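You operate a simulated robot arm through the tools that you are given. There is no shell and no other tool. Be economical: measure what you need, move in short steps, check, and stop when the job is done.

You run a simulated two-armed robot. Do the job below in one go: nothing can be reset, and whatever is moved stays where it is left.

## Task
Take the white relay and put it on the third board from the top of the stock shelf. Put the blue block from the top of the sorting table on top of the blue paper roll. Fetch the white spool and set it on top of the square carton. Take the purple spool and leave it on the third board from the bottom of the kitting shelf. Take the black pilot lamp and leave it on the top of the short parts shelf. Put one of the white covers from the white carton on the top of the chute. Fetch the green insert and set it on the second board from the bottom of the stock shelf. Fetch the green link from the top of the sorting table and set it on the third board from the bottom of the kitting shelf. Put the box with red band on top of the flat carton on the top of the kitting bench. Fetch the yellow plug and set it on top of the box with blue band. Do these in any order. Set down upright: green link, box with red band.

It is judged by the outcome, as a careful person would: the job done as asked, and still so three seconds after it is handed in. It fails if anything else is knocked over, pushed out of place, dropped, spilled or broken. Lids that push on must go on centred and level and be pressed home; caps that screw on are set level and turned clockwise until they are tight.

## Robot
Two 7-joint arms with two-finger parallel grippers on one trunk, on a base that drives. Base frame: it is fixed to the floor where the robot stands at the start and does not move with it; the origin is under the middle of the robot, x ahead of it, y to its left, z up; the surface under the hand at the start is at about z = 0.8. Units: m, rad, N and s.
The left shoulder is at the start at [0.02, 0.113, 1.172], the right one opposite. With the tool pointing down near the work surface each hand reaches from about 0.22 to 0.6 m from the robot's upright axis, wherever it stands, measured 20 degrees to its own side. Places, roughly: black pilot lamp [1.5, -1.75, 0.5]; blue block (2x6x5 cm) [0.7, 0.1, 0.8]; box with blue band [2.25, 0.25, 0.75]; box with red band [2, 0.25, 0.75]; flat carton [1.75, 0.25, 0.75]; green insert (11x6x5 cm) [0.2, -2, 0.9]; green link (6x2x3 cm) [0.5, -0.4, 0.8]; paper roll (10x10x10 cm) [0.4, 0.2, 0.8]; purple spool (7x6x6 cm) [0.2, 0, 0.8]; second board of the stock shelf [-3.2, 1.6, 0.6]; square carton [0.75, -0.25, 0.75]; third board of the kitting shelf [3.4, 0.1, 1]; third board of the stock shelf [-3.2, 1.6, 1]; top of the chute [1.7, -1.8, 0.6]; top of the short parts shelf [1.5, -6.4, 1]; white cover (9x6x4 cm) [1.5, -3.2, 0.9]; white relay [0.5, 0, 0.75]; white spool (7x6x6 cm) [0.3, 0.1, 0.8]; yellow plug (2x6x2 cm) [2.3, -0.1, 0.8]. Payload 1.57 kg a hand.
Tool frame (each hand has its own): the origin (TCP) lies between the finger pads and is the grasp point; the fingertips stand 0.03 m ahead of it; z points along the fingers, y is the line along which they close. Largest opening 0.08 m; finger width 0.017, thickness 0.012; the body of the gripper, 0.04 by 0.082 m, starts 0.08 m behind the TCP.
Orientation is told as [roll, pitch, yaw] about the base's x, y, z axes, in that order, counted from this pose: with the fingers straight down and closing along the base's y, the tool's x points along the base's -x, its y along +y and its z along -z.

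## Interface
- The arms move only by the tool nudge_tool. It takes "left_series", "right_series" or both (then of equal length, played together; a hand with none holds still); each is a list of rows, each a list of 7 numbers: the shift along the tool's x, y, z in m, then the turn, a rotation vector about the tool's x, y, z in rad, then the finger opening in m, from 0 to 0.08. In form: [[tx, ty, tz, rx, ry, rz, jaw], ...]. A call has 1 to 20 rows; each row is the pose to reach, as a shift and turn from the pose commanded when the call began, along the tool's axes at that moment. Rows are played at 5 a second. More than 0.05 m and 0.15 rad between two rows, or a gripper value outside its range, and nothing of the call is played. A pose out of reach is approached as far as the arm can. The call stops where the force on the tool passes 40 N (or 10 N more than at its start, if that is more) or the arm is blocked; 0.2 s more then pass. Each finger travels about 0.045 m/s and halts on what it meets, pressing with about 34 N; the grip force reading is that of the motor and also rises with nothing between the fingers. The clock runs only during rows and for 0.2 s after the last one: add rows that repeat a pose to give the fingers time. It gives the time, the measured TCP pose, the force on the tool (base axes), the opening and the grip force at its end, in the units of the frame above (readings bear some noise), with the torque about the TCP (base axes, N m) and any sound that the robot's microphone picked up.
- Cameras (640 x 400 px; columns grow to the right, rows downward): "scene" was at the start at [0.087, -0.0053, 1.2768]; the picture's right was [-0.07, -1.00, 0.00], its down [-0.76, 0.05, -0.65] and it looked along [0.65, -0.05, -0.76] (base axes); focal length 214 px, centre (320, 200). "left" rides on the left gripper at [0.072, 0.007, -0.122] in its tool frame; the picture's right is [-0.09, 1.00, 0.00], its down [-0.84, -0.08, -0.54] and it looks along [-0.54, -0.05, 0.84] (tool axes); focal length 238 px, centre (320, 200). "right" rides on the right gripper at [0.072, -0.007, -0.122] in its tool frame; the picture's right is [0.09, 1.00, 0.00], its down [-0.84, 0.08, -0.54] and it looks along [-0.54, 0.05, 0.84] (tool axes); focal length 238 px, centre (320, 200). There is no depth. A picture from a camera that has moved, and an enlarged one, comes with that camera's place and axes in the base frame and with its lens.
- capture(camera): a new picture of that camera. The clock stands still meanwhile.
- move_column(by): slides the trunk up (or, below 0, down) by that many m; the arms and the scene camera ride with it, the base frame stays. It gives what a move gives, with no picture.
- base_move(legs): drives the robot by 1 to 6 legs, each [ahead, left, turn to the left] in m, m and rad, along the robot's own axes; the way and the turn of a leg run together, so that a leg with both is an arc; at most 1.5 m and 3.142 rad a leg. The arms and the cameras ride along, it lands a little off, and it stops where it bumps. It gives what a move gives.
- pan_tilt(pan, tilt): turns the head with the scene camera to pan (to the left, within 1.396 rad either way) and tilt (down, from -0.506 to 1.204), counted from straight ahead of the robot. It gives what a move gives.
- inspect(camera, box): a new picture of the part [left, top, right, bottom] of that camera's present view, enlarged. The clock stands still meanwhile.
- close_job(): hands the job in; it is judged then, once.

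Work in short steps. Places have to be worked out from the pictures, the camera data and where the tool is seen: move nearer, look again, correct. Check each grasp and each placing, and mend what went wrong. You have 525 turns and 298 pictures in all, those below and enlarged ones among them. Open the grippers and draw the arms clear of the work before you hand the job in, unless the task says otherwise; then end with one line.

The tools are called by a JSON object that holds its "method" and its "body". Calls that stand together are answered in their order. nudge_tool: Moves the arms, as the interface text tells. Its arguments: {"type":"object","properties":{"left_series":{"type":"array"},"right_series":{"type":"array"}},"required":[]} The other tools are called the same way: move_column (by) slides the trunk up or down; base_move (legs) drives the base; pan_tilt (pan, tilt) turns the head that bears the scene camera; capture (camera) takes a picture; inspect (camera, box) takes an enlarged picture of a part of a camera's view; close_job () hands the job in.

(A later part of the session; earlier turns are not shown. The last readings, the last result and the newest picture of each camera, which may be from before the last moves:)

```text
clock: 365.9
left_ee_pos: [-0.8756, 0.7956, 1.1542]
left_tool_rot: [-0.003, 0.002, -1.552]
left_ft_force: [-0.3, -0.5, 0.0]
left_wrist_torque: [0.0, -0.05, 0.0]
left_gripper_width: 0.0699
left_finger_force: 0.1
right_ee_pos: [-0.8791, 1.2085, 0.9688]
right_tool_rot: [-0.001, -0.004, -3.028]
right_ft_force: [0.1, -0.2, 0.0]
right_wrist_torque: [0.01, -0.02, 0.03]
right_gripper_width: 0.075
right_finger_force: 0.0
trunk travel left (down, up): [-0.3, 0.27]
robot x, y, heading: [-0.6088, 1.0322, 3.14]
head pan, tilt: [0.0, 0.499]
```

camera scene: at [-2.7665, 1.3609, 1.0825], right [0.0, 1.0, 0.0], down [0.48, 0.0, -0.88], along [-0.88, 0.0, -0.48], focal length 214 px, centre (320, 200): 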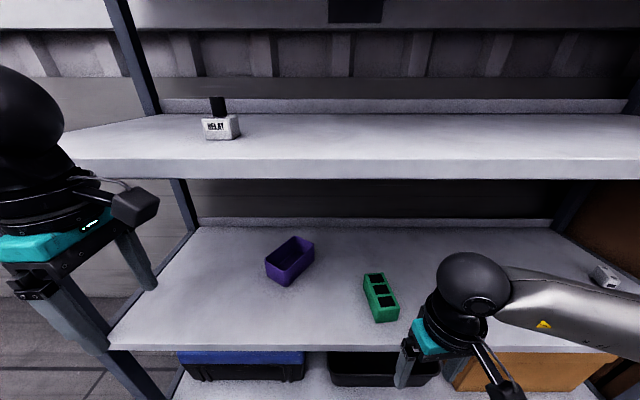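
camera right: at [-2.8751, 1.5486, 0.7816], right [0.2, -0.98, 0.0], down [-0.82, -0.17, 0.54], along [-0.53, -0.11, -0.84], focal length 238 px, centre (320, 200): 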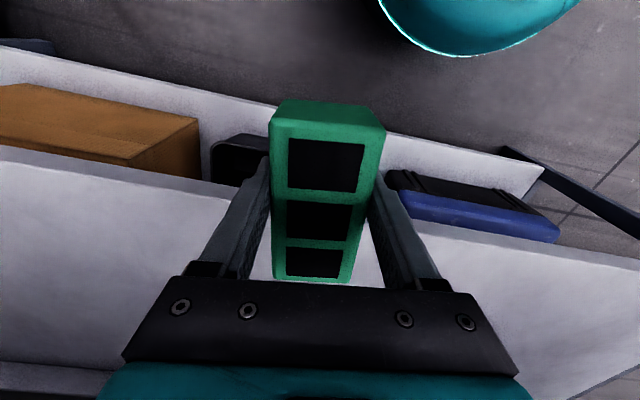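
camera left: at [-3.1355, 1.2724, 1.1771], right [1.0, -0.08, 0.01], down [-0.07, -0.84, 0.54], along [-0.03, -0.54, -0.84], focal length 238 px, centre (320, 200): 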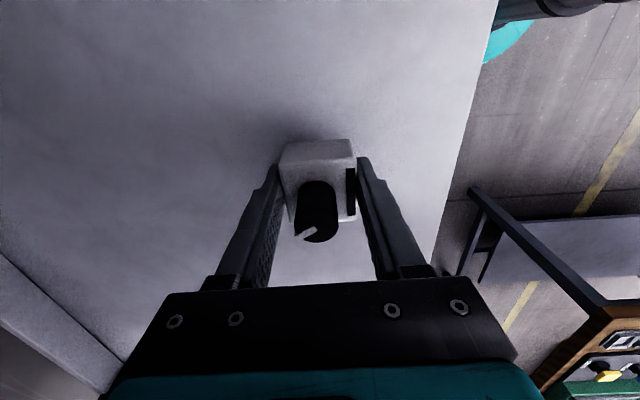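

Next I'll face -y and drive down past the table to look along the right-hand aisle.

{"method": "nudge_tool", "body": {"right_series": [[0.0, 0, -0.045, 0, 0, 0, 0.075], [0, 0, -0.09, 0, 0, 0, 0.075], [0, 0, -0.13, 0, 0, 0, 0.075]]}}

{"method": "base_move", "body": {"legs": [[-0.2, 0, 0], [0, 0, 1.571], [1.45, 0, 0], [0.42, 0, 0], [0, 0.9, 0]]}}

{"method": "pan_tilt", "body": {"pan": 0.3, "tilt": 0.4}}

{"method": "capture", "body": {"camera": "scene"}}

```text
clock: 366.6
left_ee_pos: [-0.8743, 0.7931, 1.1539]
left_tool_rot: [0.001, 0.002, -1.552]
left_ft_force: [-0.2, 0.1, -0.1]
left_wrist_torque: [-0.04, -0.01, -0.03]
left_gripper_width: 0.07
left_finger_force: 0.0
right_ee_pos: [-0.8801, 1.2071, 1.1019]
right_tool_rot: [-0.002, -0.002, -3.026]
right_ft_force: [-0.6, 0.1, 0.4]
right_wrist_torque: [0.04, 0.0, -0.02]
right_gripper_width: 0.075
right_finger_force: 0.1
trunk travel left (down, up): [-0.3, 0.27]
robot x, y, heading: [-0.6081, 1.0347, 3.142]
head pan, tilt: [0.0, 0.499]
```

```text
clock: 385.5
left_ee_pos: [0.7435, -1.1329, 1.153]
left_tool_rot: [-0.001, 0.002, 0.016]
left_ft_force: [0.3, -0.5, 0.4]
left_wrist_torque: [-0.02, 0.0, 0.02]
left_gripper_width: 0.0699
left_finger_force: 0.1
right_ee_pos: [0.3313, -1.1374, 1.1005]
right_tool_rot: [-0.002, -0.003, -1.458]
right_ft_force: [-0.4, -0.3, 0.1]
right_wrist_torque: [-0.03, 0.03, -0.01]
right_gripper_width: 0.0753
right_finger_force: 0.0
trunk travel left (down, up): [-0.3, 0.27]
robot x, y, heading: [0.5032, -0.8622, -1.578]
head pan, tilt: [0.0, 0.499]
```

```text
clock: 386.3
left_ee_pos: [0.7433, -1.1332, 1.1536]
left_tool_rot: [0.0, 0.003, 0.018]
left_ft_force: [-0.6, 0.3, 0.1]
left_wrist_torque: [0.01, 0.0, -0.01]
left_gripper_width: 0.0701
left_finger_force: 0.1
right_ee_pos: [0.3311, -1.1385, 1.1015]
right_tool_rot: [-0.001, -0.002, -1.457]
right_ft_force: [0.6, -0.9, 0.0]
right_wrist_torque: [-0.01, 0.03, -0.03]
right_gripper_width: 0.075
right_finger_force: 0.0
trunk travel left (down, up): [-0.3, 0.27]
robot x, y, heading: [0.5049, -0.8617, -1.577]
head pan, tilt: [0.3, 0.4]
```

```text
173 pictures are left
camera scene: at [0.5307, -0.962, 1.3916], right [-0.96, -0.29, 0.0], down [-0.11, 0.37, -0.92], along [0.27, -0.88, -0.39], focal length 214 px, centre (320, 200)
```

scene: 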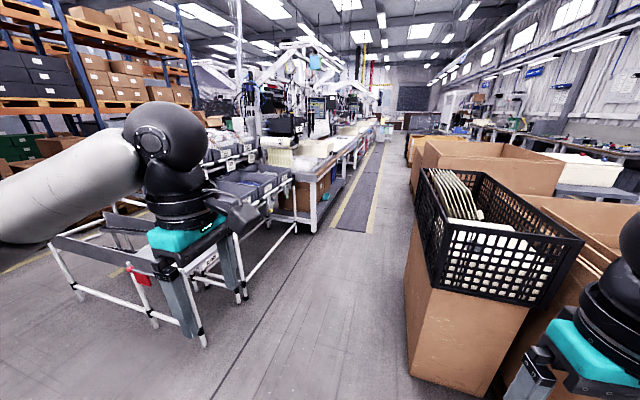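

The aisle toward -y is wide and free. I'll drive to about (0.8, -3.1), face +x, and look for the white carton with covers.

{"method": "base_move", "body": {"legs": [[0, 0.25, 0], [1.45, 0, 0], [0.85, 0, 0], [0, 0, 1.571]]}}

{"method": "pan_tilt", "body": {"pan": 0, "tilt": 0.5}}

{"method": "capture", "body": {"camera": "scene"}}

```text
clock: 402.8
left_ee_pos: [0.9632, -2.9149, 1.1546]
left_tool_rot: [-0.001, 0.002, 1.551]
left_ft_force: [0.3, -0.3, -0.1]
left_wrist_torque: [0.0, -0.03, -0.01]
left_gripper_width: 0.07
left_finger_force: 0.0
right_ee_pos: [0.953, -3.3281, 1.1017]
right_tool_rot: [-0.003, -0.004, 0.075]
right_ft_force: [-0.4, 0.0, -0.4]
right_wrist_torque: [0.01, 0.01, -0.02]
right_gripper_width: 0.075
right_finger_force: 0.1
trunk travel left (down, up): [-0.3, 0.27]
robot x, y, heading: [0.6837, -3.1399, -0.035]
head pan, tilt: [0.3, 0.4]
```

```text
clock: 403.6
left_ee_pos: [0.9642, -2.914, 1.1533]
left_tool_rot: [-0.002, 0.002, 1.553]
left_ft_force: [0.3, 0.2, -0.1]
left_wrist_torque: [0.03, 0.01, 0.03]
left_gripper_width: 0.0699
left_finger_force: 0.0
right_ee_pos: [0.9523, -3.3281, 1.1011]
right_tool_rot: [-0.001, -0.003, 0.076]
right_ft_force: [-0.5, 0.7, 0.2]
right_wrist_torque: [0.02, 0.01, -0.01]
right_gripper_width: 0.0749
right_finger_force: 0.0
trunk travel left (down, up): [-0.3, 0.27]
robot x, y, heading: [0.6846, -3.1483, -0.037]
head pan, tilt: [0.0, 0.499]
```

```text
172 pictures are left
camera scene: at [0.7855, -3.148, 1.3825], right [-0.04, -1.0, 0.0], down [-0.48, 0.02, -0.88], along [0.88, -0.03, -0.48], focal length 214 px, centre (320, 200)
```

scene: 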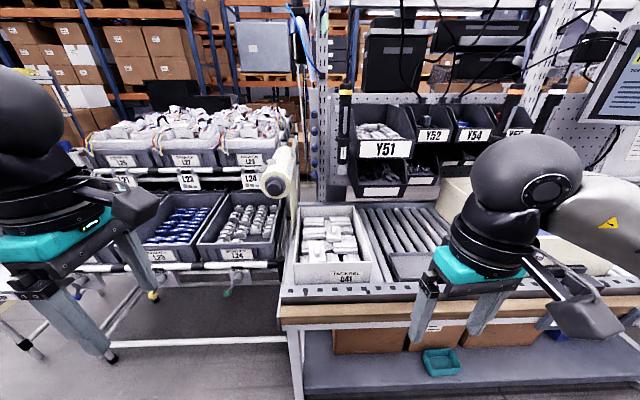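

The white carton (label 041) holds the white covers, near (1.4, -3.2). I'll zoom in.

{"method": "inspect", "body": {"camera": "scene", "box": [280, 190, 400, 290]}}

```text
4.00 times, centred on (340, 240) of scene
camera zoom: at [0.7855, -3.148, 1.3825], right [-0.04, -1.0, 0.0], down [-0.48, 0.02, -0.88], along [0.88, -0.03, -0.48], focal length 858 px, centre (240, 40)
```

zoom: 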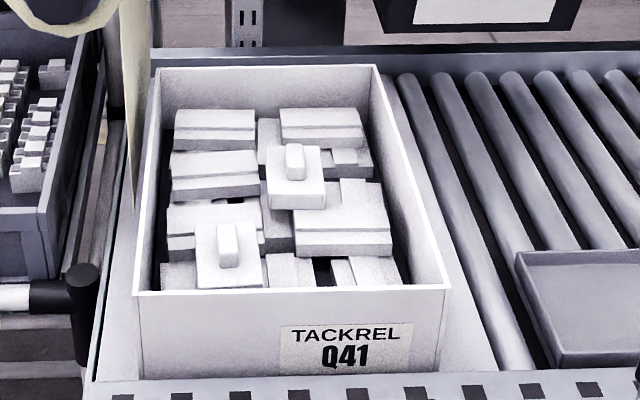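

Two covers lie upright with knobs on top; the rear one, near (1.39, -3.22), looks freest. There is a reel near the rack corner, so I'll move the left hand outward and approach carefully.

{"method": "nudge_tool", "body": {"left_series": [[-0.04, 0, 0, 0, 0, 0, 0.07], [-0.08, 0.0, 0, 0, 0, 0, 0.07], [-0.12, 0.0, 0, 0, 0, 0, 0.07]]}}

{"method": "base_move", "body": {"legs": [[0.15, 0.02, 0.037]]}}

{"method": "capture", "body": {"camera": "scene"}}

{"method": "capture", "body": {"camera": "right"}}

```text
clock: 404.4
left_ee_pos: [0.9698, -2.7953, 1.1534]
left_tool_rot: [-0.002, 0.001, 1.549]
left_ft_force: [0.4, -0.5, -0.3]
left_wrist_torque: [-0.03, 0.03, -0.02]
left_gripper_width: 0.0698
left_finger_force: 0.0
right_ee_pos: [0.9525, -3.3276, 1.102]
right_tool_rot: [-0.001, -0.005, 0.073]
right_ft_force: [-0.5, -0.3, 0.2]
right_wrist_torque: [0.02, -0.05, 0.01]
right_gripper_width: 0.0749
right_finger_force: 0.1
trunk travel left (down, up): [-0.3, 0.27]
robot x, y, heading: [0.6879, -3.1455, -0.043]
head pan, tilt: [0.0, 0.499]
```

```text
clock: 405.8
left_ee_pos: [1.1069, -2.7696, 1.1531]
left_tool_rot: [-0.001, 0.002, 1.585]
left_ft_force: [0.2, 0.7, 0.4]
left_wrist_torque: [0.0, 0.01, 0.0]
left_gripper_width: 0.0699
left_finger_force: 0.1
right_ee_pos: [1.1071, -3.3009, 1.1008]
right_tool_rot: [-0.001, -0.001, 0.111]
right_ft_force: [-0.9, -0.1, 0.1]
right_wrist_torque: [-0.02, 0.02, -0.02]
right_gripper_width: 0.0751
right_finger_force: 0.0
trunk travel left (down, up): [-0.3, 0.27]
robot x, y, heading: [0.8303, -3.127, -0.006]
head pan, tilt: [0.0, 0.499]
```

```text
170 pictures are left
camera scene: at [0.935, -3.1278, 1.3824], right [-0.01, -1.0, 0.0], down [-0.48, 0.0, -0.88], along [0.88, 0.0, -0.48], focal length 214 px, centre (320, 200)
```

scene: 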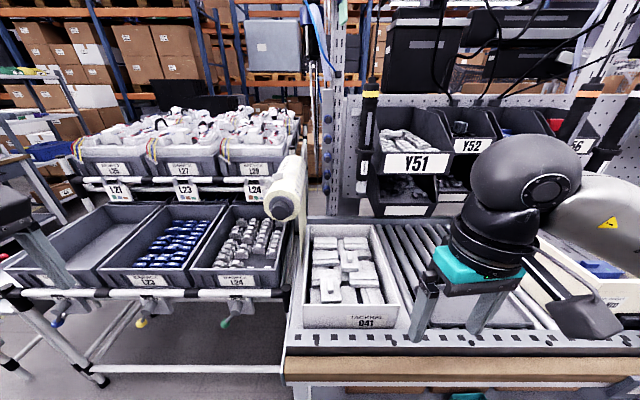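

```text
169 pictures are left
camera right: at [1.0381, -3.3161, 1.2226], right [-0.2, 0.98, 0.0], down [0.82, 0.17, 0.54], along [0.53, 0.11, -0.84], focal length 238 px, centre (320, 200)
```

right: 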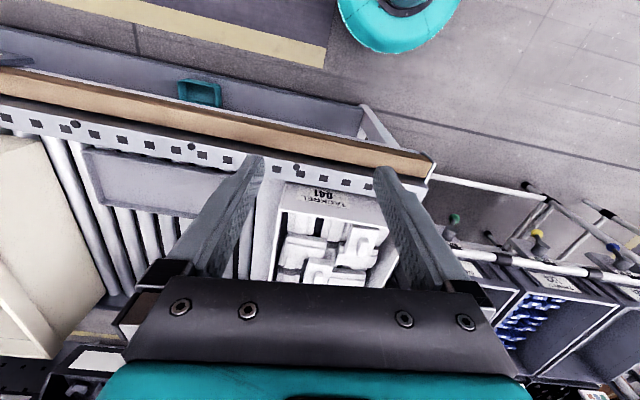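

I'll advance another 0.09 m and bring the right hand over the carton.

{"method": "base_move", "body": {"legs": [[0.09, 0, 0.006]]}}

{"method": "nudge_tool", "body": {"right_series": [[-0.03, 0.02, 0, 0, 0, 0.02, 0.075], [-0.07, 0.03, 0, 0, 0, 0.06, 0.075], [-0.11, 0.04, 0.0, 0, 0, 0.1, 0.075], [-0.15, 0.05, 0.0, 0, 0, 0.11, 0.075]]}}

{"method": "capture", "body": {"camera": "right"}}

```text
clock: 406.9
left_ee_pos: [1.1941, -2.7668, 1.1535]
left_tool_rot: [0.0, 0.002, 1.594]
left_ft_force: [-0.2, 0.1, 0.1]
left_wrist_torque: [0.03, 0.04, 0.01]
left_gripper_width: 0.0699
left_finger_force: 0.0
right_ee_pos: [1.1997, -3.2983, 1.101]
right_tool_rot: [-0.001, -0.001, 0.115]
right_ft_force: [1.3, 0.1, -0.1]
right_wrist_torque: [-0.01, 0.03, -0.01]
right_gripper_width: 0.0749
right_finger_force: 0.1
trunk travel left (down, up): [-0.3, 0.27]
robot x, y, heading: [0.9244, -3.1263, 0.002]
head pan, tilt: [0.0, 0.499]
```

```text
clock: 407.9
left_ee_pos: [1.1941, -2.7673, 1.1513]
left_tool_rot: [0.001, 0.001, 1.594]
left_ft_force: [-0.3, -0.6, -0.8]
left_wrist_torque: [0.01, -0.03, -0.03]
left_gripper_width: 0.0704
left_finger_force: 0.0
right_ee_pos: [1.3426, -3.2332, 1.0996]
right_tool_rot: [-0.001, -0.005, 0.006]
right_ft_force: [0.9, -0.5, -0.7]
right_wrist_torque: [0.0, 0.03, 0.03]
right_gripper_width: 0.075
right_finger_force: 0.0
trunk travel left (down, up): [-0.3, 0.27]
robot x, y, heading: [0.9271, -3.1276, 0.004]
head pan, tilt: [0.0, 0.499]
```

```text
168 pictures are left
camera right: at [1.2717, -3.2407, 1.2211], right [-0.1, 1.0, 0.0], down [0.83, 0.08, 0.54], along [0.54, 0.05, -0.84], focal length 238 px, centre (320, 200)
```

right: 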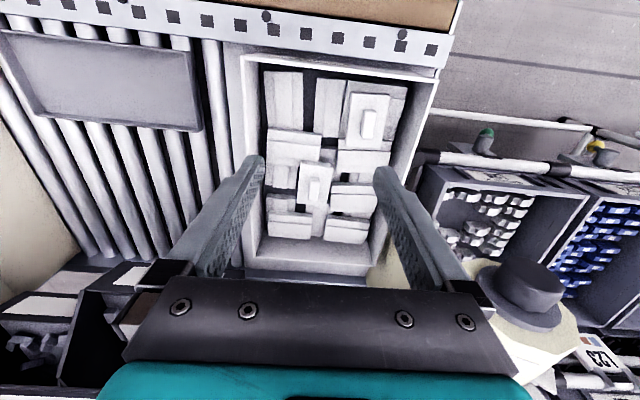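

I'll zoom in on the covers from the hand camera.

{"method": "inspect", "body": {"camera": "right", "box": [240, 50, 440, 250]}}

```text
2.00 times, centred on (340, 150) of right
camera zoom: at [1.2717, -3.2407, 1.2211], right [-0.1, 1.0, 0.0], down [0.83, 0.08, 0.54], along [0.54, 0.05, -0.84], focal length 477 px, centre (280, 300)
```

zoom: 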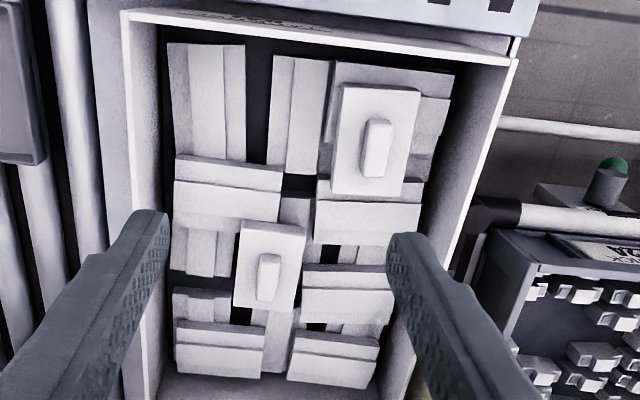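

The front cover's knob is at about (1.361, -3.160, 0.864), elongated along x, so I'll grip the knob across y. I'll move above it and look.

{"method": "nudge_tool", "body": {"right_series": [[-0.006, 0.03, 0.03, 0, 0, 0, 0.06], [-0.012, 0.06, 0.06, 0, 0, 0, 0.05], [-0.018, 0.073, 0.1, 0, 0, 0, 0.045], [-0.018, 0.073, 0.145, 0, 0, 0, 0.045]]}}

{"method": "capture", "body": {"camera": "right"}}

```text
clock: 408.9
left_ee_pos: [1.1955, -2.7672, 1.1528]
left_tool_rot: [-0.001, 0.003, 1.594]
left_ft_force: [-0.5, -0.5, -0.2]
left_wrist_torque: [-0.02, 0.03, -0.01]
left_gripper_width: 0.0701
left_finger_force: 0.0
right_ee_pos: [1.36, -3.1594, 0.9564]
right_tool_rot: [-0.002, -0.004, 0.007]
right_ft_force: [0.4, 0.9, 0.9]
right_wrist_torque: [0.0, 0.03, 0.0]
right_gripper_width: 0.0451
right_finger_force: 0.1
trunk travel left (down, up): [-0.3, 0.27]
robot x, y, heading: [0.9245, -3.1292, 0.006]
head pan, tilt: [0.0, 0.499]
```

```text
166 pictures are left
camera right: at [1.289, -3.1681, 1.0768], right [-0.1, 1.0, 0.0], down [0.83, 0.08, 0.54], along [0.54, 0.05, -0.84], focal length 238 px, centre (320, 200)
```

right: 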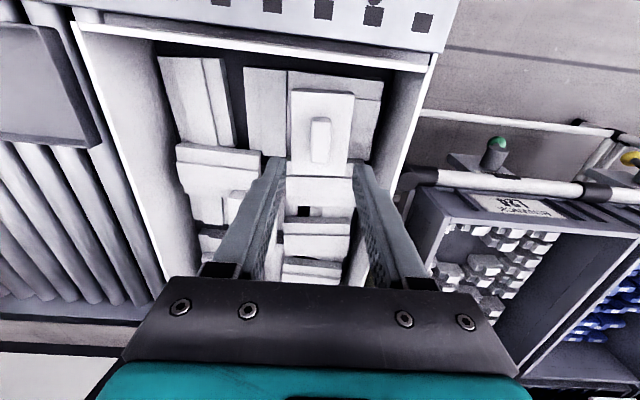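

It's aligned. I'll descend in small steps until the fingertips straddle the knob.

{"method": "nudge_tool", "body": {"right_series": [[0, -0.002, 0.03, 0, 0, 0, 0.045], [0, -0.002, 0.055, 0, 0, 0, 0.045], [0, -0.002, 0.066, 0, 0, 0, 0.045]]}}

{"method": "inspect", "body": {"camera": "right", "box": [240, 80, 400, 280]}}

```text
clock: 409.7
left_ee_pos: [1.194, -2.7676, 1.1537]
left_tool_rot: [-0.001, 0.001, 1.593]
left_ft_force: [-0.4, -0.2, -0.6]
left_wrist_torque: [0.03, -0.02, -0.01]
left_gripper_width: 0.0701
left_finger_force: 0.1
right_ee_pos: [1.3606, -3.1616, 0.8891]
right_tool_rot: [-0.001, -0.003, 0.008]
right_ft_force: [0.0, -1.1, -0.2]
right_wrist_torque: [0.01, -0.02, -0.01]
right_gripper_width: 0.0447
right_finger_force: 0.0
trunk travel left (down, up): [-0.3, 0.27]
robot x, y, heading: [0.9215, -3.1256, 0.006]
head pan, tilt: [0.0, 0.499]
```

```text
2.00 times, centred on (320, 180) of right
camera zoom: at [1.2894, -3.1691, 1.0112], right [-0.1, 0.99, 0.0], down [0.83, 0.08, 0.54], along [0.54, 0.05, -0.84], focal length 477 px, centre (320, 240)
```

zoom: 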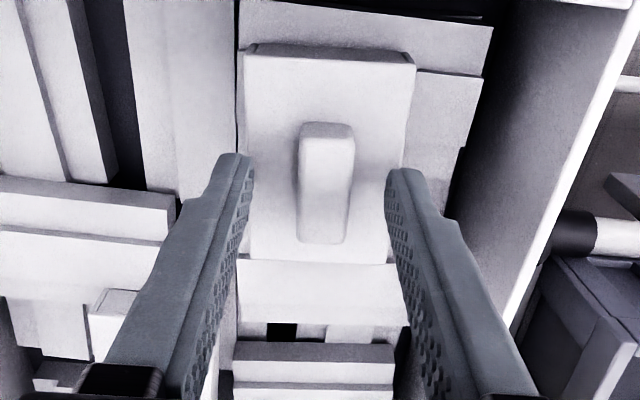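

Centred. I'll go down a few more mm while watching for contact, then close.

{"method": "nudge_tool", "body": {"right_series": [[0, 0, 0.003, 0, 0, 0, 0.045], [0, 0, 0.006, 0, 0, 0, 0.045], [0, 0, 0.009, 0, 0, 0, 0.045], [0, 0, 0.012, 0, 0, 0, 0.045]]}}

```text
clock: 410.7
left_ee_pos: [1.1917, -2.7677, 1.1556]
left_tool_rot: [-0.002, -0.001, 1.592]
left_ft_force: [-0.1, -0.2, 0.3]
left_wrist_torque: [0.0, -0.03, 0.05]
left_gripper_width: 0.0698
left_finger_force: 0.0
right_ee_pos: [1.3597, -3.162, 0.8837]
right_tool_rot: [0.002, -0.012, 0.008]
right_ft_force: [-3.8, -6.9, 31.3]
right_wrist_torque: [-0.22, 0.25, 0.14]
right_gripper_width: 0.0448
right_finger_force: 0.1
trunk travel left (down, up): [-0.3, 0.27]
robot x, y, heading: [0.9254, -3.1302, 0.004]
head pan, tilt: [0.0, 0.499]
```

The tips touched the plate. I'll rise 9 mm from the commanded pose and grip the knob.

{"method": "nudge_tool", "body": {"right_series": [[0, 0, -0.009, 0, 0, 0, 0.045], [0, 0, -0.009, 0, 0, 0, 0.03], [0, 0, -0.009, 0, 0, 0, 0.01], [0, 0, -0.009, 0, 0, 0, 0.0], [0, 0, -0.009, 0, 0, 0, 0.0]]}}

{"method": "nudge_tool", "body": {"right_series": [[0, 0, -0.02, 0, 0, 0, 0.0], [0, 0, -0.05, 0, 0, 0, 0.0], [0, 0, -0.09, 0, 0, 0, 0.0], [0, 0, -0.13, 0, 0, 0, 0]]}}

{"method": "capture", "body": {"camera": "right"}}

```text
clock: 411.9
left_ee_pos: [1.1939, -2.7682, 1.1536]
left_tool_rot: [-0.002, 0.002, 1.592]
left_ft_force: [0.0, 0.5, -0.2]
left_wrist_torque: [0.02, 0.02, 0.0]
left_gripper_width: 0.0701
left_finger_force: 0.1
right_ee_pos: [1.3602, -3.1622, 0.8875]
right_tool_rot: [-0.002, -0.004, 0.006]
right_ft_force: [0.1, 0.0, 0.4]
right_wrist_torque: [0.0, 0.01, 0.01]
right_gripper_width: 0.0172
right_finger_force: 32.1
trunk travel left (down, up): [-0.3, 0.27]
robot x, y, heading: [0.9227, -3.1282, -0.001]
head pan, tilt: [0.0, 0.499]
```

```text
clock: 412.9
left_ee_pos: [1.1944, -2.7672, 1.1536]
left_tool_rot: [-0.002, 0.001, 1.593]
left_ft_force: [-1.2, 0.5, -0.4]
left_wrist_torque: [0.0, -0.03, 0.02]
left_gripper_width: 0.0699
left_finger_force: 0.1
right_ee_pos: [1.3579, -3.1614, 1.0156]
right_tool_rot: [-0.003, -0.004, 0.007]
right_ft_force: [-0.9, -0.9, 0.0]
right_wrist_torque: [0.0, 0.0, -0.01]
right_gripper_width: 0.0168
right_finger_force: 32.2
trunk travel left (down, up): [-0.3, 0.27]
robot x, y, heading: [0.9266, -3.1263, -0.001]
head pan, tilt: [0.0, 0.499]
```

```text
164 pictures are left
camera right: at [1.2862, -3.1692, 1.1381], right [-0.1, 1.0, 0.0], down [0.83, 0.08, 0.54], along [0.54, 0.05, -0.84], focal length 238 px, centre (320, 200)
```

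right: 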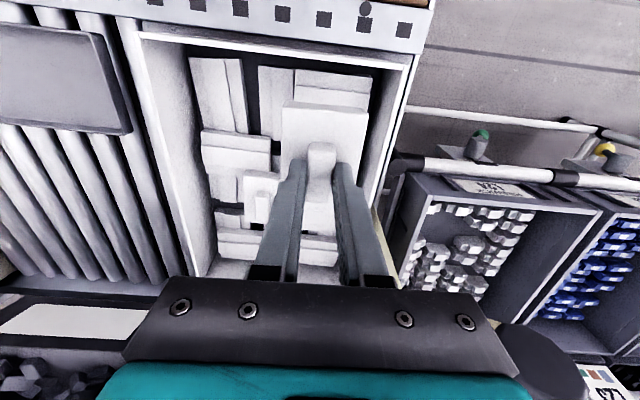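

The cover is held by its knob. I'll raise it, back off, and strafe to the chute at y ≈ -1.8.

{"method": "nudge_tool", "body": {"right_series": [[0.03, 0, -0.03, 0, 0, 0, 0.0], [0.07, 0, -0.05, 0, 0, 0, 0.0], [0.11, 0, -0.06, 0, 0, 0, 0.0]]}}

{"method": "base_move", "body": {"legs": [[-0.25, 0, 0], [0, 1.3, 0]]}}

{"method": "pan_tilt", "body": {"pan": 0, "tilt": 0.65}}

{"method": "capture", "body": {"camera": "scene"}}

```text
clock: 413.7
left_ee_pos: [1.194, -2.7672, 1.1532]
left_tool_rot: [-0.002, 0.002, 1.593]
left_ft_force: [-1.0, -0.4, -0.2]
left_wrist_torque: [0.0, -0.02, 0.0]
left_gripper_width: 0.0699
left_finger_force: 0.0
right_ee_pos: [1.2469, -3.1631, 1.0776]
right_tool_rot: [-0.003, -0.005, 0.007]
right_ft_force: [-0.1, -0.3, -0.4]
right_wrist_torque: [0.01, 0.0, -0.03]
right_gripper_width: 0.0168
right_finger_force: 32.0
trunk travel left (down, up): [-0.3, 0.27]
robot x, y, heading: [0.9228, -3.1299, 0.003]
head pan, tilt: [0.0, 0.499]
```

```text
clock: 421.6
left_ee_pos: [0.9361, -1.4752, 1.154]
left_tool_rot: [-0.004, 0.003, 1.599]
left_ft_force: [-0.5, 0.3, 0.0]
left_wrist_torque: [-0.01, 0.01, 0.01]
left_gripper_width: 0.0697
left_finger_force: 0.0
right_ee_pos: [0.9935, -1.8701, 1.077]
right_tool_rot: [0.0, -0.005, 0.014]
right_ft_force: [0.4, -0.1, -0.4]
right_wrist_torque: [0.01, -0.01, -0.02]
right_gripper_width: 0.017
right_finger_force: 32.2
trunk travel left (down, up): [-0.3, 0.27]
robot x, y, heading: [0.6715, -1.841, 0.004]
head pan, tilt: [0.0, 0.499]
```

```text
clock: 422.3
left_ee_pos: [0.9363, -1.4749, 1.1533]
left_tool_rot: [-0.003, 0.002, 1.599]
left_ft_force: [-0.9, 0.2, -0.4]
left_wrist_torque: [-0.03, -0.03, 0.03]
left_gripper_width: 0.07
left_finger_force: 0.0
right_ee_pos: [0.9922, -1.8702, 1.0781]
right_tool_rot: [-0.002, -0.003, 0.012]
right_ft_force: [0.4, 0.9, -0.1]
right_wrist_torque: [-0.01, 0.0, -0.03]
right_gripper_width: 0.0167
right_finger_force: 31.6
trunk travel left (down, up): [-0.3, 0.27]
robot x, y, heading: [0.6669, -1.8366, 0.007]
head pan, tilt: [0.0, 0.649]
```

```text
163 pictures are left
camera scene: at [0.7651, -1.8363, 1.3692], right [0.01, -1.0, 0.0], down [-0.6, 0.0, -0.8], along [0.8, 0.01, -0.6], focal length 214 px, centre (320, 200)
```

scene: 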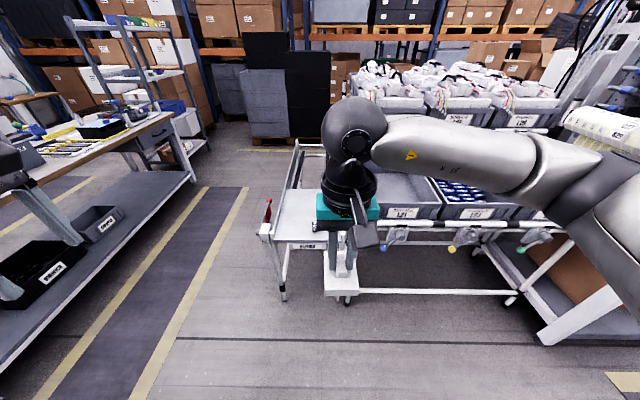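

The hand hides the chute, so I'll move it to the right and look again.

{"method": "nudge_tool", "body": {"right_series": [[0, -0.045, 0, 0, 0, 0, 0.0], [0, -0.09, 0, 0, 0, 0, 0.0], [0, -0.135, 0, 0, 0, 0, 0.0], [0, -0.18, 0, 0, 0, 0, 0.0]]}}

{"method": "inspect", "body": {"camera": "scene", "box": [250, 120, 410, 300]}}

```text
clock: 423.3
left_ee_pos: [0.9368, -1.4761, 1.154]
left_tool_rot: [-0.003, -0.001, 1.601]
left_ft_force: [1.2, 0.5, 0.4]
left_wrist_torque: [0.03, 0.01, -0.01]
left_gripper_width: 0.0702
left_finger_force: 0.0
right_ee_pos: [0.9936, -2.0509, 1.0782]
right_tool_rot: [0.001, -0.003, 0.014]
right_ft_force: [1.7, 0.0, -0.1]
right_wrist_torque: [0.02, 0.04, 0.02]
right_gripper_width: 0.0169
right_finger_force: 32.3
trunk travel left (down, up): [-0.3, 0.27]
robot x, y, heading: [0.6687, -1.8335, 0.005]
head pan, tilt: [0.0, 0.649]
```

```text
2.22 times, centred on (330, 210) of scene
camera zoom: at [0.7647, -1.8369, 1.3692], right [0.01, -1.0, 0.0], down [-0.6, 0.0, -0.8], along [0.8, 0.01, -0.6], focal length 477 px, centre (298, 178)
```

zoom: 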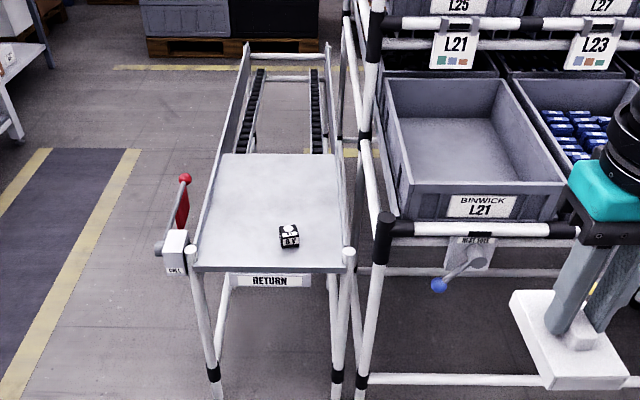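

The chute's flat plate is at z ≈ 0.60, spanning x 1.47–1.90 and y -1.93 to -1.60, and the black lamp stands on it near (1.55, -1.80). I'll lower the trunk, bring the right hand in front, and approach.

{"method": "nudge_tool", "body": {"right_series": [[0, 0.045, 0, 0, 0, 0, 0.0], [0, 0.09, 0, 0, 0, 0, 0.0], [0, 0.135, 0, 0, 0, 0, 0.0], [0, 0.18, 0, 0, 0, 0, 0.0], [0, 0.22, 0, 0, 0, 0, 0.0]]}}

{"method": "move_column", "body": {"by": -0.26}}

{"method": "base_move", "body": {"legs": [[0.4, 0.06, 0]]}}

{"method": "pan_tilt", "body": {"pan": 0, "tilt": 0.75}}

{"method": "capture", "body": {"camera": "scene"}}

{"method": "capture", "body": {"camera": "right"}}

```text
clock: 424.5
left_ee_pos: [0.9376, -1.4739, 1.1532]
left_tool_rot: [-0.002, 0.001, 1.599]
left_ft_force: [-0.5, -0.9, -0.5]
left_wrist_torque: [0.0, -0.02, -0.03]
left_gripper_width: 0.07
left_finger_force: 0.2
right_ee_pos: [0.9927, -1.8272, 1.0754]
right_tool_rot: [-0.002, -0.005, 0.012]
right_ft_force: [-0.5, 0.1, -0.4]
right_wrist_torque: [0.0, 0.0, 0.0]
right_gripper_width: 0.0169
right_finger_force: 31.9
trunk travel left (down, up): [-0.3, 0.27]
robot x, y, heading: [0.6683, -1.837, 0.003]
head pan, tilt: [0.0, 0.649]
```

```text
clock: 427.1
left_ee_pos: [0.9369, -1.4748, 0.8929]
left_tool_rot: [-0.002, 0.002, 1.6]
left_ft_force: [0.3, 0.2, -0.5]
left_wrist_torque: [0.01, -0.01, 0.0]
left_gripper_width: 0.0702
left_finger_force: 0.0
right_ee_pos: [0.9931, -1.828, 0.8173]
right_tool_rot: [-0.002, -0.004, 0.011]
right_ft_force: [0.2, 0.2, 0.1]
right_wrist_torque: [0.0, -0.01, 0.0]
right_gripper_width: 0.017
right_finger_force: 32.0
trunk travel left (down, up): [-0.04, 0.53]
robot x, y, heading: [0.6706, -1.838, 0.009]
head pan, tilt: [0.0, 0.649]
```

```text
clock: 429.7
left_ee_pos: [1.3398, -1.4105, 0.8936]
left_tool_rot: [-0.003, 0.0, 1.601]
left_ft_force: [0.0, 0.6, -0.1]
left_wrist_torque: [0.0, 0.02, -0.03]
left_gripper_width: 0.0701
left_finger_force: 0.0
right_ee_pos: [1.3964, -1.7644, 0.8167]
right_tool_rot: [-0.002, -0.003, 0.016]
right_ft_force: [-0.7, -0.4, -0.9]
right_wrist_torque: [-0.02, -0.01, 0.03]
right_gripper_width: 0.0169
right_finger_force: 32.3
trunk travel left (down, up): [-0.04, 0.53]
robot x, y, heading: [1.0727, -1.7742, 0.011]
head pan, tilt: [0.0, 0.649]
```

```text
clock: 430.3
left_ee_pos: [1.3392, -1.412, 0.8942]
left_tool_rot: [-0.003, 0.003, 1.599]
left_ft_force: [0.7, -0.4, 0.9]
left_wrist_torque: [0.01, -0.01, 0.02]
left_gripper_width: 0.0699
left_finger_force: 0.0
right_ee_pos: [1.3962, -1.7651, 0.8169]
right_tool_rot: [-0.001, -0.004, 0.014]
right_ft_force: [-0.6, -0.3, -0.8]
right_wrist_torque: [-0.01, 0.01, 0.03]
right_gripper_width: 0.0168
right_finger_force: 31.8
trunk travel left (down, up): [-0.04, 0.53]
robot x, y, heading: [1.0755, -1.7711, 0.011]
head pan, tilt: [0.0, 0.75]
```

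```text
161 pictures are left
camera scene: at [1.1646, -1.7727, 1.1006], right [0.01, -1.0, 0.0], down [-0.68, -0.01, -0.73], along [0.73, 0.01, -0.68], focal length 214 px, centre (320, 200)
```

scene: 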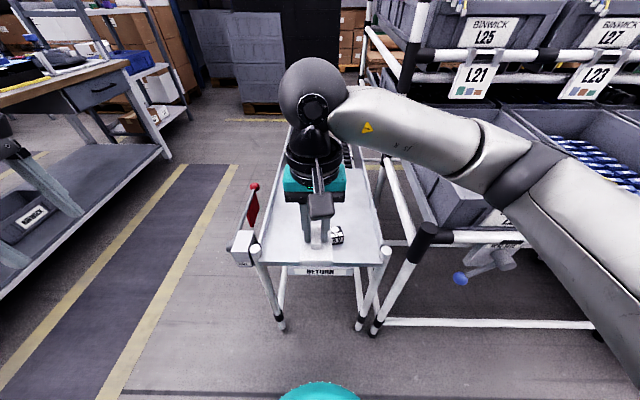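

```text
160 pictures are left
camera right: at [1.3251, -1.7719, 0.9379], right [-0.11, 0.99, 0.0], down [0.83, 0.09, 0.54], along [0.54, 0.06, -0.84], focal length 238 px, centre (320, 200)
```

right: 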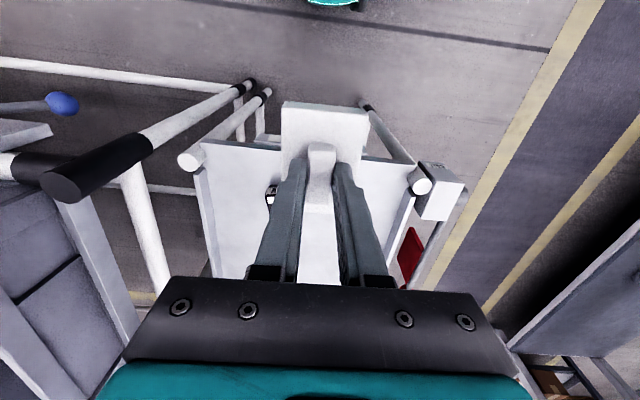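

The plate's edges agree with that, and the lamp is near (1.535, -1.82). I'll drive 0.09 m closer and put the cover down near (1.62, -1.70).

{"method": "base_move", "body": {"legs": [[0.09, 0, -0.01]]}}

{"method": "nudge_tool", "body": {"right_series": [[-0.035, 0.015, 0, 0, 0, 0, 0.0], [-0.07, 0.03, 0, 0, 0, 0, 0.0], [-0.105, 0.045, 0, 0, 0, 0, 0.0], [-0.135, 0.062, 0.02, 0, 0, 0, 0.0], [-0.135, 0.062, 0.06, 0, 0, 0, 0.0], [-0.135, 0.062, 0.1, 0, 0, 0, 0.0]]}}

{"method": "capture", "body": {"camera": "right"}}

{"method": "capture", "body": {"camera": "scene"}}

```text
clock: 431.4
left_ee_pos: [1.4326, -1.4131, 0.8926]
left_tool_rot: [-0.001, -0.002, 1.592]
left_ft_force: [-1.0, -0.2, -0.3]
left_wrist_torque: [0.04, -0.01, 0.02]
left_gripper_width: 0.07
left_finger_force: 0.0
right_ee_pos: [1.4859, -1.7667, 0.8159]
right_tool_rot: [-0.001, -0.004, 0.007]
right_ft_force: [-0.3, -0.1, -0.7]
right_wrist_torque: [0.0, 0.01, 0.01]
right_gripper_width: 0.0171
right_finger_force: 32.0
trunk travel left (down, up): [-0.04, 0.53]
robot x, y, heading: [1.1636, -1.7748, -0.002]
head pan, tilt: [0.0, 0.75]
```

```text
clock: 432.9
left_ee_pos: [1.4339, -1.4137, 0.8939]
left_tool_rot: [-0.001, 0.0, 1.591]
left_ft_force: [0.0, -0.6, -0.5]
left_wrist_torque: [-0.05, 0.02, -0.03]
left_gripper_width: 0.07
left_finger_force: 0.1
right_ee_pos: [1.6219, -1.7041, 0.7175]
right_tool_rot: [-0.002, -0.002, 0.005]
right_ft_force: [0.7, 0.4, 0.1]
right_wrist_torque: [0.0, -0.05, 0.0]
right_gripper_width: 0.0171
right_finger_force: 32.9
trunk travel left (down, up): [-0.04, 0.53]
robot x, y, heading: [1.1613, -1.7746, 0.003]
head pan, tilt: [0.0, 0.75]
```

```text
159 pictures are left
camera right: at [1.5511, -1.7116, 0.8392], right [-0.1, 1.0, 0.0], down [0.83, 0.08, 0.54], along [0.54, 0.05, -0.84], focal length 238 px, centre (320, 200)
```

right: 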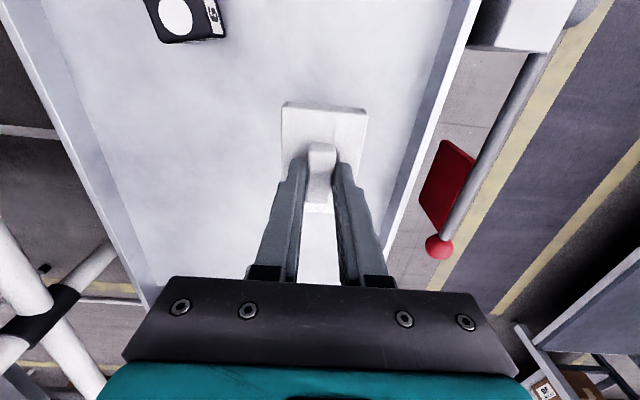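

```text
158 pictures are left
camera scene: at [1.2544, -1.7732, 1.1005], right [0.0, -1.0, 0.0], down [-0.68, 0.0, -0.73], along [0.73, 0.0, -0.68], focal length 214 px, centre (320, 200)
```

scene: 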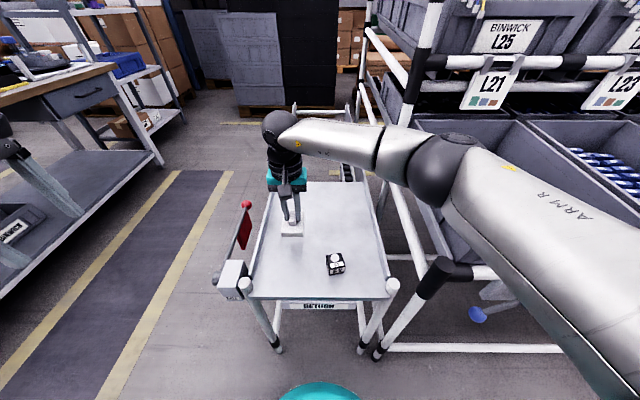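

The cover is above a free part of the plate. I'll lower it in steps to contact.

{"method": "nudge_tool", "body": {"right_series": [[0, 0, 0.025, 0, 0, 0, 0.0], [0, 0, 0.04, 0, 0, 0, 0.0], [0, 0, 0.048, 0, 0, 0, 0.0], [0, 0, 0.053, 0, 0, 0, 0.0], [0, 0, 0.057, 0, 0, 0, 0.0], [0, 0, 0.061, 0, 0, 0, 0.0]]}}

```text
clock: 434.2
left_ee_pos: [1.4322, -1.4125, 0.8932]
left_tool_rot: [-0.003, 0.0, 1.593]
left_ft_force: [-0.1, -0.3, 0.8]
left_wrist_torque: [0.02, 0.0, -0.03]
left_gripper_width: 0.0698
left_finger_force: 0.0
right_ee_pos: [1.6211, -1.704, 0.656]
right_tool_rot: [0.0, -0.004, 0.004]
right_ft_force: [-0.3, 0.4, -0.2]
right_wrist_torque: [0.04, 0.01, -0.01]
right_gripper_width: 0.0168
right_finger_force: 31.9
trunk travel left (down, up): [-0.04, 0.53]
robot x, y, heading: [1.1592, -1.7772, 0.001]
head pan, tilt: [0.0, 0.75]
```

No contact yet, so I'll go on in small steps.

{"method": "nudge_tool", "body": {"right_series": [[0, 0, 0.004, 0, 0, 0, 0.0], [0, 0, 0.008, 0, 0, 0, 0.0], [0, 0, 0.012, 0, 0, 0, 0.0], [0, 0, 0.016, 0, 0, 0, 0.0], [0, 0, 0.02, 0, 0, 0, 0.0]]}}

{"method": "inspect", "body": {"camera": "scene", "box": [230, 170, 400, 310]}}

```text
clock: 435.1
left_ee_pos: [1.4323, -1.4135, 0.8932]
left_tool_rot: [-0.003, 0.0, 1.589]
left_ft_force: [0.4, -0.2, -0.2]
left_wrist_torque: [0.01, -0.01, -0.05]
left_gripper_width: 0.0698
left_finger_force: 0.1
right_ee_pos: [1.624, -1.7033, 0.6498]
right_tool_rot: [0.004, -0.013, 0.002]
right_ft_force: [-0.2, -1.5, 11.6]
right_wrist_torque: [-0.15, 0.29, 0.03]
right_gripper_width: 0.0168
right_finger_force: 31.9
trunk travel left (down, up): [-0.04, 0.53]
robot x, y, heading: [1.1605, -1.7702, -0.001]
head pan, tilt: [0.0, 0.75]
stopped in row 4 (right hand): the force on the tool passed its limit at 44 N (the readings are from after the stop); the commanded pose is now the measured one
```

```text
2.86 times, centred on (315, 240) of scene
camera zoom: at [1.2538, -1.7733, 1.1004], right [0.0, -1.0, 0.0], down [-0.68, 0.0, -0.73], along [0.73, 0.0, -0.68], focal length 613 px, centre (334, 86)
```

zoom: 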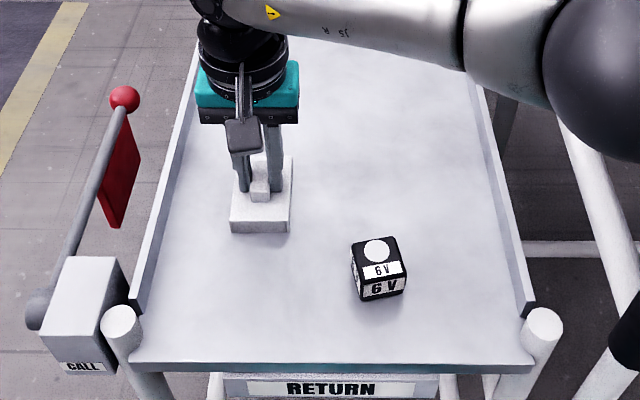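

The cover rests flat on the plate. I'll ease off, release, and lift away.

{"method": "nudge_tool", "body": {"right_series": [[0, 0, -0.001, 0, 0, 0, 0.02], [0, 0, -0.001, 0, 0, 0, 0.03], [0, 0, -0.001, 0, 0, 0, 0.04], [0, 0, -0.03, 0, 0, 0, 0.045], [0, 0, -0.07, 0, 0, 0, 0.045], [0, 0, -0.11, 0, 0, 0, 0.045]]}}

{"method": "capture", "body": {"camera": "right"}}

```text
clock: 436.5
left_ee_pos: [1.4328, -1.4137, 0.8929]
left_tool_rot: [-0.001, 0.0, 1.589]
left_ft_force: [0.8, 0.1, -0.2]
left_wrist_torque: [0.0, 0.01, -0.01]
left_gripper_width: 0.07
left_finger_force: 0.0
right_ee_pos: [1.6217, -1.7052, 0.757]
right_tool_rot: [0.002, -0.008, 0.005]
right_ft_force: [0.0, -0.5, 0.5]
right_wrist_torque: [0.0, 0.01, -0.04]
right_gripper_width: 0.045
right_finger_force: 0.0
trunk travel left (down, up): [-0.04, 0.53]
robot x, y, heading: [1.164, -1.7721, 0.003]
head pan, tilt: [0.0, 0.75]
```

```text
156 pictures are left
camera right: at [1.5508, -1.7122, 0.8771], right [-0.1, 1.0, 0.0], down [0.83, 0.08, 0.55], along [0.55, 0.05, -0.84], focal length 238 px, centre (320, 200)
```

right: 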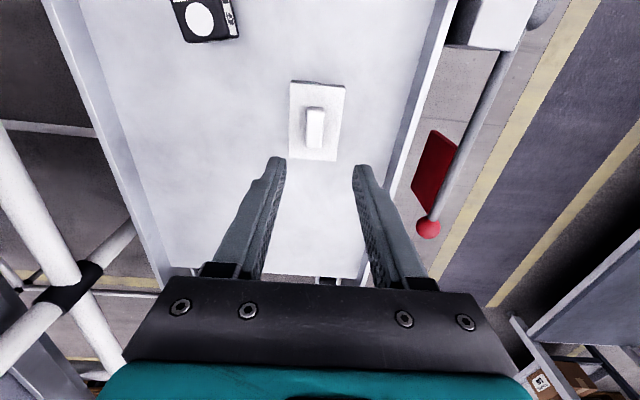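

The cover sits on the chute's top. Now for the lamp near (1.541, -1.808): I'll bring the right hand over it.

{"method": "nudge_tool", "body": {"right_series": [[0.02, -0.026, -0.01, 0, 0, 0, 0.06], [0.04, -0.052, -0.01, 0, 0, 0, 0.075], [0.06, -0.078, -0.01, 0, 0, 0, 0.075], [0.082, -0.103, -0.0, 0, 0, 0, 0.075]]}}

{"method": "capture", "body": {"camera": "right"}}

```text
clock: 437.5
left_ee_pos: [1.4325, -1.4132, 0.893]
left_tool_rot: [-0.003, -0.001, 1.588]
left_ft_force: [0.0, 0.3, -0.2]
left_wrist_torque: [-0.02, 0.0, 0.01]
left_gripper_width: 0.0701
left_finger_force: 0.0
right_ee_pos: [1.543, -1.8061, 0.7568]
right_tool_rot: [0.002, -0.01, 0.006]
right_ft_force: [0.6, -0.3, -0.5]
right_wrist_torque: [0.01, 0.03, 0.0]
right_gripper_width: 0.075
right_finger_force: 0.1
trunk travel left (down, up): [-0.04, 0.53]
robot x, y, heading: [1.1622, -1.7706, -0.0]
head pan, tilt: [0.0, 0.75]
```

```text
155 pictures are left
camera right: at [1.4703, -1.8144, 0.8774], right [-0.1, 1.0, 0.0], down [0.83, 0.08, 0.55], along [0.55, 0.05, -0.84], focal length 238 px, centre (320, 200)
```

right: 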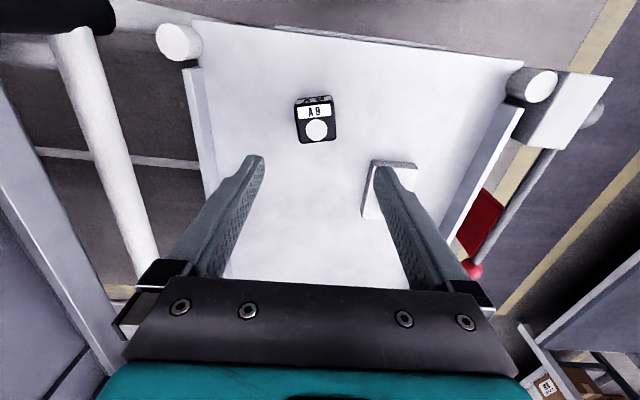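

The lamp is centred at (1.537, -1.813). I'll descend and grip it.

{"method": "nudge_tool", "body": {"right_series": [[0.006, -0.006, 0.04, 0, 0.01, 0, 0.065], [0.006, -0.006, 0.08, 0, 0.01, 0, 0.065], [0.006, -0.006, 0.11, 0, 0.01, 0, 0.065], [0.006, -0.006, 0.122, 0, 0.01, 0, 0.065], [0.006, -0.006, 0.122, 0, 0.01, 0, 0.05], [0.006, -0.006, 0.122, 0, 0.01, 0, 0.03], [0.006, -0.006, 0.122, 0, 0.01, 0, 0.02], [0.006, -0.006, 0.122, 0, 0.01, 0, 0.02]]}}

{"method": "capture", "body": {"camera": "right"}}

```text
clock: 439.3
left_ee_pos: [1.4329, -1.4148, 0.8935]
left_tool_rot: [-0.003, 0.0, 1.59]
left_ft_force: [1.3, -0.2, 0.0]
left_wrist_torque: [0.0, 0.01, 0.01]
left_gripper_width: 0.07
left_finger_force: 0.0
right_ee_pos: [1.5364, -1.8134, 0.6338]
right_tool_rot: [0.003, 0.002, 0.006]
right_ft_force: [1.4, 0.4, 0.0]
right_wrist_torque: [0.04, -0.01, 0.01]
right_gripper_width: 0.0391
right_finger_force: 30.0
trunk travel left (down, up): [-0.04, 0.53]
robot x, y, heading: [1.1631, -1.7734, -0.001]
head pan, tilt: [0.0, 0.75]
```

```text
154 pictures are left
camera right: at [1.4657, -1.8203, 0.7567], right [-0.1, 1.0, 0.0], down [0.84, 0.08, 0.54], along [0.54, 0.05, -0.84], focal length 238 px, centre (320, 200)
```

right: 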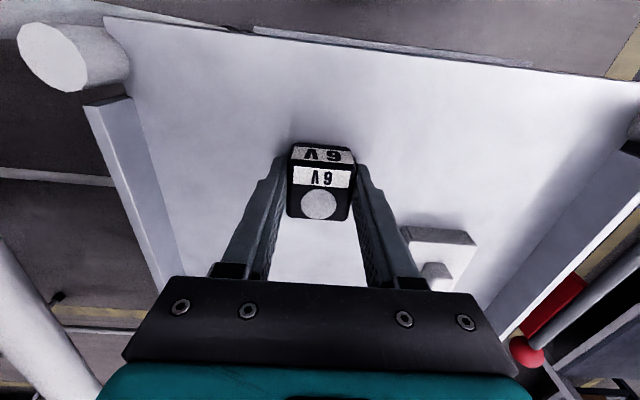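

The lamp is held (0.039). I'll lift it, back away, raise the trunk, and check the chute.

{"method": "nudge_tool", "body": {"right_series": [[0, 0, -0.045, 0, 0, 0, 0.02], [0, 0, -0.09, 0, 0, 0, 0.02], [0, 0, -0.135, 0, 0, 0, 0.02], [0.03, 0, -0.16, 0, 0, 0, 0.02]]}}

{"method": "base_move", "body": {"legs": [[-0.45, 0, 0]]}}

{"method": "move_column", "body": {"by": 0.26}}

{"method": "capture", "body": {"camera": "scene"}}

```text
clock: 440.3
left_ee_pos: [1.4331, -1.4133, 0.8926]
left_tool_rot: [-0.001, 0.001, 1.591]
left_ft_force: [0.5, 1.0, 0.7]
left_wrist_torque: [0.0, -0.03, 0.03]
left_gripper_width: 0.0698
left_finger_force: 0.0
right_ee_pos: [1.5071, -1.8144, 0.7939]
right_tool_rot: [0.001, 0.001, 0.002]
right_ft_force: [0.1, -0.6, -0.4]
right_wrist_torque: [0.0, 0.04, 0.0]
right_gripper_width: 0.0391
right_finger_force: 34.0
trunk travel left (down, up): [-0.04, 0.53]
robot x, y, heading: [1.1599, -1.7748, -0.001]
head pan, tilt: [0.0, 0.75]
```

```text
clock: 443.0
left_ee_pos: [0.9858, -1.4137, 0.894]
left_tool_rot: [-0.001, -0.001, 1.593]
left_ft_force: [0.4, 0.5, -0.1]
left_wrist_torque: [-0.02, 0.0, 0.01]
left_gripper_width: 0.0699
left_finger_force: 0.1
right_ee_pos: [1.0617, -1.8128, 0.7945]
right_tool_rot: [0.002, 0.0, 0.007]
right_ft_force: [0.3, 0.0, -0.8]
right_wrist_torque: [0.03, 0.01, -0.01]
right_gripper_width: 0.0391
right_finger_force: 34.3
trunk travel left (down, up): [-0.04, 0.53]
robot x, y, heading: [0.718, -1.7711, -0.004]
head pan, tilt: [0.0, 0.75]
```

```text
clock: 445.7
left_ee_pos: [0.9862, -1.4131, 1.153]
left_tool_rot: [-0.001, 0.0, 1.593]
left_ft_force: [-0.7, 1.0, -0.2]
left_wrist_torque: [-0.01, -0.01, -0.01]
left_gripper_width: 0.07
left_finger_force: 0.0
right_ee_pos: [1.0623, -1.8138, 1.0547]
right_tool_rot: [0.003, 0.003, 0.007]
right_ft_force: [0.0, -0.3, -1.3]
right_wrist_torque: [-0.01, -0.01, -0.03]
right_gripper_width: 0.0387
right_finger_force: 33.8
trunk travel left (down, up): [-0.3, 0.27]
robot x, y, heading: [0.7171, -1.7704, 0.004]
head pan, tilt: [0.0, 0.75]
```

```text
153 pictures are left
camera scene: at [0.8088, -1.7733, 1.3605], right [0.0, -1.0, 0.0], down [-0.68, 0.0, -0.73], along [0.73, 0.0, -0.68], focal length 214 px, centre (320, 200)
```

scene: 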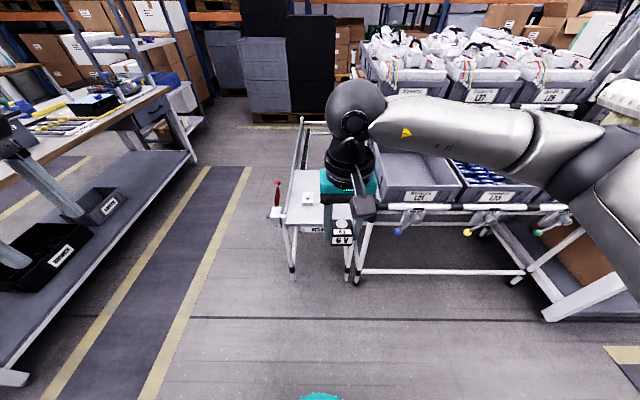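

The cover is seen on the chute. I'll turn to face -y and look down the aisle toward the short parts shelf.

{"method": "base_move", "body": {"legs": [[0, 0, -1.571]]}}

{"method": "pan_tilt", "body": {"pan": 0, "tilt": 0.3}}

{"method": "capture", "body": {"camera": "scene"}}

```text
clock: 449.9
left_ee_pos: [1.0802, -2.04, 1.1531]
left_tool_rot: [-0.001, -0.001, 0.034]
left_ft_force: [-0.7, -0.3, -0.4]
left_wrist_torque: [0.01, 0.0, -0.03]
left_gripper_width: 0.0699
left_finger_force: 0.1
right_ee_pos: [0.6806, -2.1196, 1.0536]
right_tool_rot: [0.001, 0.0, -1.551]
right_ft_force: [-0.6, -0.2, -1.6]
right_wrist_torque: [0.02, -0.01, 0.04]
right_gripper_width: 0.0389
right_finger_force: 33.6
trunk travel left (down, up): [-0.3, 0.27]
robot x, y, heading: [0.7221, -1.7723, -1.558]
head pan, tilt: [0.0, 0.75]
```

```text
clock: 450.8
left_ee_pos: [1.08, -2.0406, 1.1536]
left_tool_rot: [-0.003, 0.0, 0.035]
left_ft_force: [-1.5, -0.6, 0.9]
left_wrist_torque: [0.03, -0.01, 0.0]
left_gripper_width: 0.0695
left_finger_force: 0.2
right_ee_pos: [0.6806, -2.1197, 1.054]
right_tool_rot: [0.0, 0.002, -1.551]
right_ft_force: [-0.7, 0.1, -0.8]
right_wrist_torque: [0.03, 0.0, 0.0]
right_gripper_width: 0.0391
right_finger_force: 33.8
trunk travel left (down, up): [-0.3, 0.27]
robot x, y, heading: [0.7167, -1.7732, -1.553]
head pan, tilt: [0.0, 0.3]
```

```text
152 pictures are left
camera scene: at [0.7173, -1.877, 1.4008], right [-1.0, -0.01, 0.0], down [0.0, 0.3, -0.95], along [0.01, -0.95, -0.3], focal length 214 px, centre (320, 200)
```

scene: 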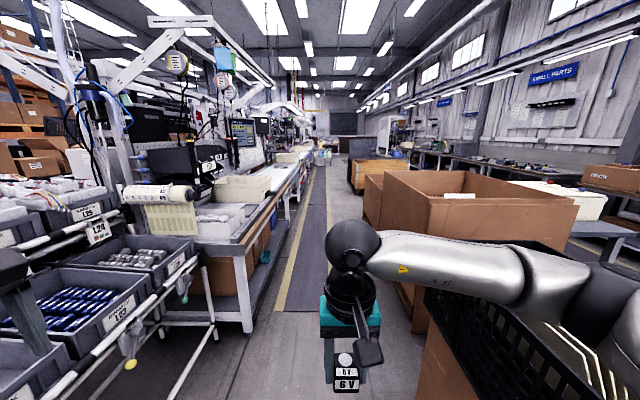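

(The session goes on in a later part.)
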